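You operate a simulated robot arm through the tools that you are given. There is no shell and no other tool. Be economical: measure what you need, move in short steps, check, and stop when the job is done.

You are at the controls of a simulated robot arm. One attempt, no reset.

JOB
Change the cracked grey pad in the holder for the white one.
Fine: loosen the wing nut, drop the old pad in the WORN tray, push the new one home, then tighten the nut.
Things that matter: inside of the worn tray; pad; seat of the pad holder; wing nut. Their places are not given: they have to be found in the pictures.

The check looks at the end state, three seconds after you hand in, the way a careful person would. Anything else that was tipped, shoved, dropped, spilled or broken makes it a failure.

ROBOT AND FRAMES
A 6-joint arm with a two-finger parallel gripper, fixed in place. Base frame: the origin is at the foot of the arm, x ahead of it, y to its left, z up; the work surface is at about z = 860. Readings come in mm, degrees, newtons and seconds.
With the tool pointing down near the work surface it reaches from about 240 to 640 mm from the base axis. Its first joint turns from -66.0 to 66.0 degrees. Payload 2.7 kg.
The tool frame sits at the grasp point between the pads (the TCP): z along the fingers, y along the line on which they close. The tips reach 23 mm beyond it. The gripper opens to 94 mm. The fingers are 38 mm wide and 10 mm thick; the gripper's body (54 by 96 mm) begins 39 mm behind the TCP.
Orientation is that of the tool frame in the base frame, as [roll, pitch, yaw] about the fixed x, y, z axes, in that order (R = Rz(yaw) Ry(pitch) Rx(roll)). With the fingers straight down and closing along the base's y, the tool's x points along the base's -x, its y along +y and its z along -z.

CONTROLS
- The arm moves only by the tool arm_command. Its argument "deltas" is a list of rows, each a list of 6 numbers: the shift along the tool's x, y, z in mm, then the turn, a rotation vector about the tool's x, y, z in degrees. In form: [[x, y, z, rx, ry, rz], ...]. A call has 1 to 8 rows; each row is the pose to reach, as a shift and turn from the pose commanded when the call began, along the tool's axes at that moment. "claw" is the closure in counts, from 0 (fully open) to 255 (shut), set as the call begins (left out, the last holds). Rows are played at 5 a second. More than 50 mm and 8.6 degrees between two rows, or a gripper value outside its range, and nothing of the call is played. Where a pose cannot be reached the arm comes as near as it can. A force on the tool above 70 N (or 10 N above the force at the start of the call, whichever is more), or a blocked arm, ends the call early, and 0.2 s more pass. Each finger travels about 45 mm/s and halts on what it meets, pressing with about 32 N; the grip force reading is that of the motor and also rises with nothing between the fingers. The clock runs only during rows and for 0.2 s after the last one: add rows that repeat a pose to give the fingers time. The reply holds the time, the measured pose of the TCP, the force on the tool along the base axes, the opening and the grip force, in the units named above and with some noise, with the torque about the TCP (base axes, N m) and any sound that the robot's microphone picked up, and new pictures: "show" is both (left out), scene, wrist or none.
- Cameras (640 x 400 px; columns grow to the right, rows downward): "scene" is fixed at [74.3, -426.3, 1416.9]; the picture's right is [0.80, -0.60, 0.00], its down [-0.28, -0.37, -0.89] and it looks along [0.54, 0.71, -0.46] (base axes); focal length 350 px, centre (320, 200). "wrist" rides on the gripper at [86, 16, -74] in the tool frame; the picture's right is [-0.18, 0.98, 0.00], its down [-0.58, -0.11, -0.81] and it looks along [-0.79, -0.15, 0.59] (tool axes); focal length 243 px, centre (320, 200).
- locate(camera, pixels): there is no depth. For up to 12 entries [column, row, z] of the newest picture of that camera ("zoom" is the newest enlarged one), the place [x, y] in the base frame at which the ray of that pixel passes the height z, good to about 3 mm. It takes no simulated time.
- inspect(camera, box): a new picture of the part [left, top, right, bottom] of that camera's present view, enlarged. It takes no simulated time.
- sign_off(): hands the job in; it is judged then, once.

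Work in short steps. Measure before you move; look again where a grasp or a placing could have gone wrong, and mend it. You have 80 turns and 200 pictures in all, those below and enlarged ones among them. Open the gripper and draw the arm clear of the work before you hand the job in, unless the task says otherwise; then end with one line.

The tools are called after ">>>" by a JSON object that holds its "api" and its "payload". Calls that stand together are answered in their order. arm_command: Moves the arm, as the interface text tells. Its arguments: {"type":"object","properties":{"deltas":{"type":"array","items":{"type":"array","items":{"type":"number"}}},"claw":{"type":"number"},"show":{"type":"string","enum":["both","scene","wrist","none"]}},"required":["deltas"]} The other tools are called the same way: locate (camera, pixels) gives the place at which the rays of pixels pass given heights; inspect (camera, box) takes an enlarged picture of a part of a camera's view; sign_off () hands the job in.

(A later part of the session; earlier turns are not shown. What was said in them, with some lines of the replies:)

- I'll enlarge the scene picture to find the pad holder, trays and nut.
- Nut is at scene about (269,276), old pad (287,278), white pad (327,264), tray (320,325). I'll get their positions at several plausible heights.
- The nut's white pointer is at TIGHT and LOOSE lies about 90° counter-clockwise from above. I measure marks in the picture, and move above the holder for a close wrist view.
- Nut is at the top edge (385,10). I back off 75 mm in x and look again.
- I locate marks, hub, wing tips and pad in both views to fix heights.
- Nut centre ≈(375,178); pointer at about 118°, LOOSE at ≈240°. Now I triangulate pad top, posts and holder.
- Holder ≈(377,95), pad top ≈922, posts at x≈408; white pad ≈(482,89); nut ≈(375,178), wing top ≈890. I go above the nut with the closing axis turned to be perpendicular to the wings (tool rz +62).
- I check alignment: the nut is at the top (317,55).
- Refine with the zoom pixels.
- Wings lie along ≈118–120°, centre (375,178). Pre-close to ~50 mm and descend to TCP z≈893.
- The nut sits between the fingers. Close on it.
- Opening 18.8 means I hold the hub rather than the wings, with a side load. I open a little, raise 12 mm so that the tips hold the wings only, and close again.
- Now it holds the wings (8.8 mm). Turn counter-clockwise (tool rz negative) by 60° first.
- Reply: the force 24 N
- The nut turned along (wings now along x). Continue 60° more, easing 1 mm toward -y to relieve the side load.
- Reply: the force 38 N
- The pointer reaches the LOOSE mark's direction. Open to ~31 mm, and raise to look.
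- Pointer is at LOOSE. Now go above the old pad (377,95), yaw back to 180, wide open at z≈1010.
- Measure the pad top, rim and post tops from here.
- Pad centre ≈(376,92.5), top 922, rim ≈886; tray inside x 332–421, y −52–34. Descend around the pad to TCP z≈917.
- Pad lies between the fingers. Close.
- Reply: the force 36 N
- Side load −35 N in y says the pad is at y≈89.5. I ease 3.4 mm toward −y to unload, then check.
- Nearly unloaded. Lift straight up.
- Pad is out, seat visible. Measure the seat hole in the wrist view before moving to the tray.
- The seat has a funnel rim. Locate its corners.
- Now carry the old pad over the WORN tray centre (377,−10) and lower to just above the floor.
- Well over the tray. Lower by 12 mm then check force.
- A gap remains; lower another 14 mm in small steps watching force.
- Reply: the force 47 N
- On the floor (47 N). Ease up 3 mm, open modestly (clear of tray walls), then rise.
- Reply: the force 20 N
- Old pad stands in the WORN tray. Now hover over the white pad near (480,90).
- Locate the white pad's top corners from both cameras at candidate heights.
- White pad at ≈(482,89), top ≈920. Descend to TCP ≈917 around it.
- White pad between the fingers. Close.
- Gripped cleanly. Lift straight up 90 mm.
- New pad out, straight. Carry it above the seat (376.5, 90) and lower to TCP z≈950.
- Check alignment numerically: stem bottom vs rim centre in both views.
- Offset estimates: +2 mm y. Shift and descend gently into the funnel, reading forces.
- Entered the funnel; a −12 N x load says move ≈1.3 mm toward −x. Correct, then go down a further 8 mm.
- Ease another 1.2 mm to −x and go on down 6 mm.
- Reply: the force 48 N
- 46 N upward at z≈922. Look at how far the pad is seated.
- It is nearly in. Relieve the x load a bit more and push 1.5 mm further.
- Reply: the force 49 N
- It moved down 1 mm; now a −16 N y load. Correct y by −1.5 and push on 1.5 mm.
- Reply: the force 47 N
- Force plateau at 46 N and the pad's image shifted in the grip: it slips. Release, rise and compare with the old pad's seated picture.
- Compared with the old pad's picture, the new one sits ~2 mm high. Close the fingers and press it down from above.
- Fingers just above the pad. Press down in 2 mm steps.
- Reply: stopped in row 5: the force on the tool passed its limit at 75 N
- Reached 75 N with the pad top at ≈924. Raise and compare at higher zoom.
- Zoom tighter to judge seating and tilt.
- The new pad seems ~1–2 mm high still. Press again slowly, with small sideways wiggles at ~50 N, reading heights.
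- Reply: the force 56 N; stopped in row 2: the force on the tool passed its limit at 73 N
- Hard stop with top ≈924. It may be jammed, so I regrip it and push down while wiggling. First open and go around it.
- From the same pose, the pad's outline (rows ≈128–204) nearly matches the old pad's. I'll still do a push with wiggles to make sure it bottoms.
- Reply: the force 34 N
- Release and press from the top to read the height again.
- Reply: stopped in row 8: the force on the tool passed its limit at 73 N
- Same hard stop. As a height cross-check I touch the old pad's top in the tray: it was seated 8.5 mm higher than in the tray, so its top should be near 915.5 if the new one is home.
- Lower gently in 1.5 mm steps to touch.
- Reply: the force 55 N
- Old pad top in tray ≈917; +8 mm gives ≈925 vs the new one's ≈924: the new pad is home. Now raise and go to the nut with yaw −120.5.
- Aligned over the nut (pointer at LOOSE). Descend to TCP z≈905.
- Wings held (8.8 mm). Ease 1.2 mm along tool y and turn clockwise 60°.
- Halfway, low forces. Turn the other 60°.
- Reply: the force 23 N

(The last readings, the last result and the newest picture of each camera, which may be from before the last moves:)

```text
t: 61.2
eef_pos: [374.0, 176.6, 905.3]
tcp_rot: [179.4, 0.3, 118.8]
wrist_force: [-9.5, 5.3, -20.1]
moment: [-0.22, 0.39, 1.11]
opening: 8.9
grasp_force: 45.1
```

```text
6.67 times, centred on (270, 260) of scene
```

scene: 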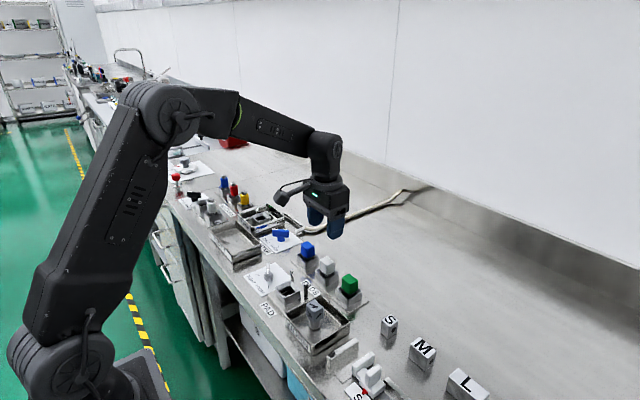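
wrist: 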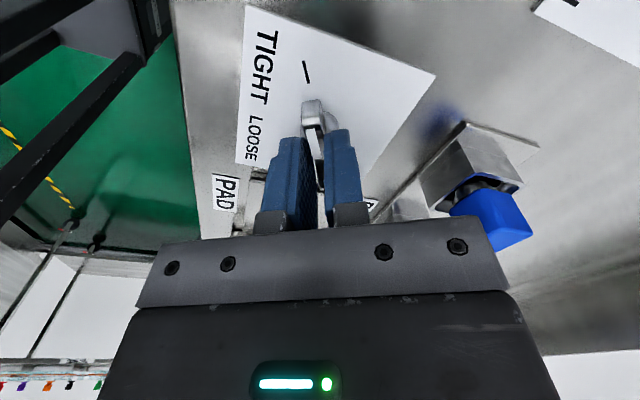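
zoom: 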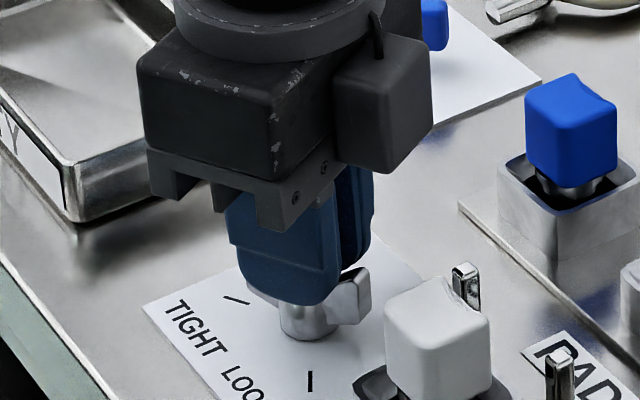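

Torque about z rose to 1.1 N m: at the stop. Nudge 2° more, then release and rise to look.

>>> {"api": "arm_command", "payload": {"deltas": [[0, 0, 0, 0, 0, 2], [0, 0, 0, 0, 0, 2]], "show": "none"}}

>>> {"api": "arm_command", "payload": {"deltas": [[0, 0, 0, 0, 0, 0], [0, 0, 0, 0, 0, 0], [0, 0, 0, 0, 0, 0], [0, 0, -35, 0, 0, 0], [0, 0, -75, 0, 0, 0], [0, 0, -110, 0, 0, 0], [0, 0, -110, 0, 0, 0]], "claw": 150}}

>>> {"api": "inspect", "payload": {"camera": "wrist", "box": [240, 0, 400, 100]}}

>>> {"api": "inspect", "payload": {"camera": "scene", "box": [240, 255, 320, 305]}}

```text
t: 61.8
eef_pos: [375.6, 177.1, 904.7]
tcp_rot: [179.4, 0.2, 116.8]
wrist_force: [-11.4, 3.3, -19.0]
moment: [-0.78, 0.15, 1.81]
opening: 9.7
grasp_force: 45.4
```

```text
t: 63.4
eef_pos: [375.4, 176.3, 1015.8]
tcp_rot: [179.3, 0.1, 116.6]
wrist_force: [0.8, -0.4, -0.4]
moment: [-0.01, -0.05, -0.01]
opening: 38.7
grasp_force: 0.0
```

scene: 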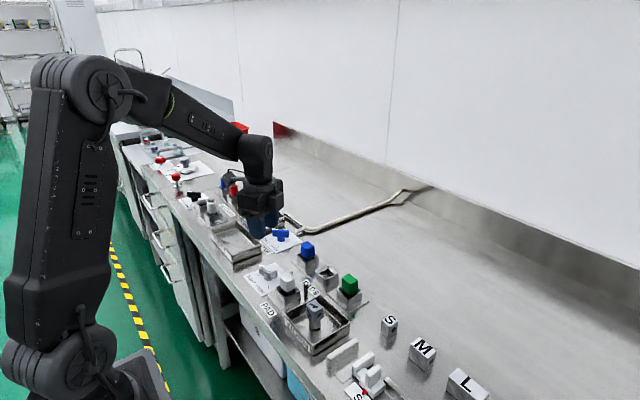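
wrist: 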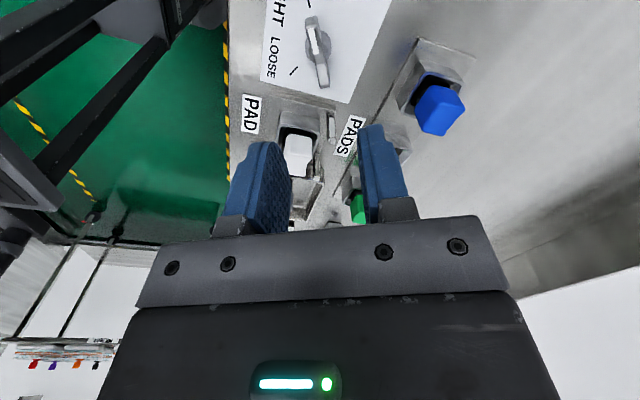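

```text
4.00 times, centred on (320, 50) of wrist
```

zoom: 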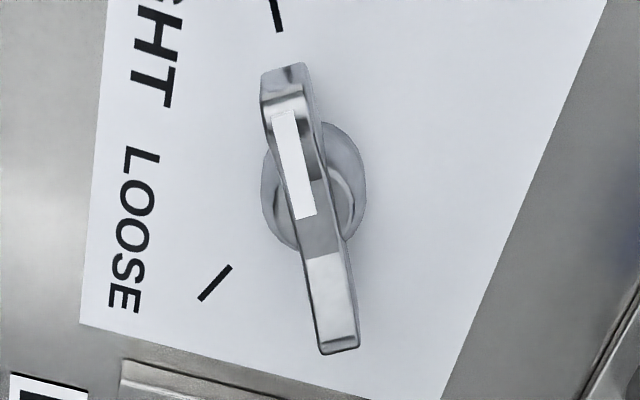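

```text
8.00 times, centred on (280, 280) of scene
```

zoom: 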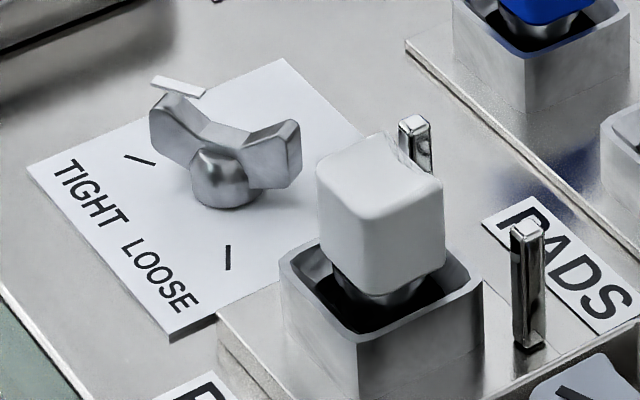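

The nut is exactly as in the first picture (TIGHT), the white pad is seated, the old one stands in WORN. Open fully and draw up clear.

>>> {"api": "arm_command", "payload": {"deltas": [[0, 0, -40, 0, 0, 0], [0, 0, -80, 0, 0, 0], [0, 0, -120, 0, 0, 0], [0, 0, -120, 0, 0, 0]], "claw": 0, "show": "scene"}}

>>> {"api": "inspect", "payload": {"camera": "scene", "box": [240, 230, 400, 350]}}

```text
t: 64.4
eef_pos: [373.7, 174.8, 1134.0]
tcp_rot: [179.2, 0.0, 116.7]
wrist_force: [-0.4, -0.1, 0.0]
moment: [-0.02, -0.05, -0.02]
opening: 94.1
grasp_force: 0.0
```

scene: 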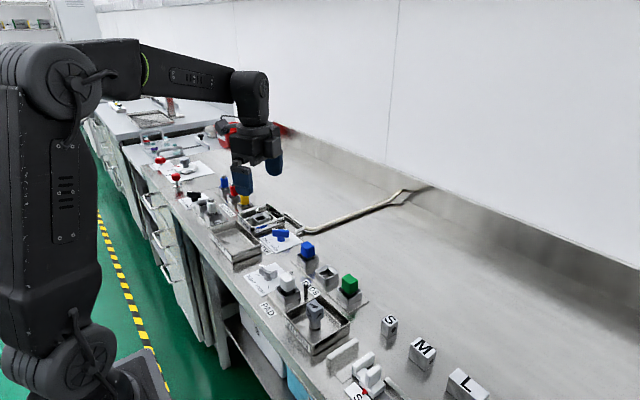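

```text
3.33 times, centred on (320, 290) of scene
```

zoom: 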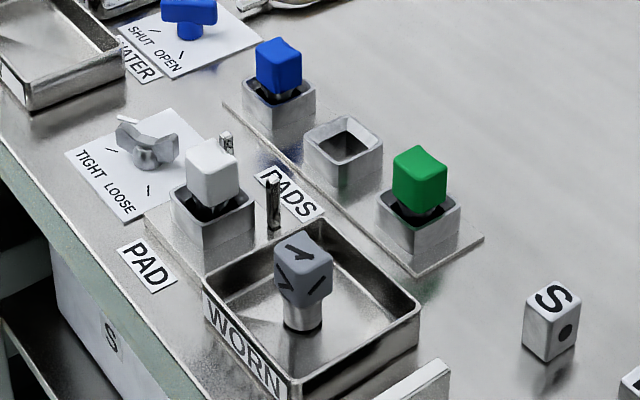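

All is in order and nothing else was disturbed; I hand in.

>>> {"api": "sign_off", "payload": {}}

```text
The job is handed in.
```

The white pad is in the holder, pressed to a hard stop, the wing nut is back at TIGHT, and the cracked pad is standing in the WORN tray; by my measurements the new pad is fully home, though in the pictures it sits about 1–2 mm higher than the old one did.
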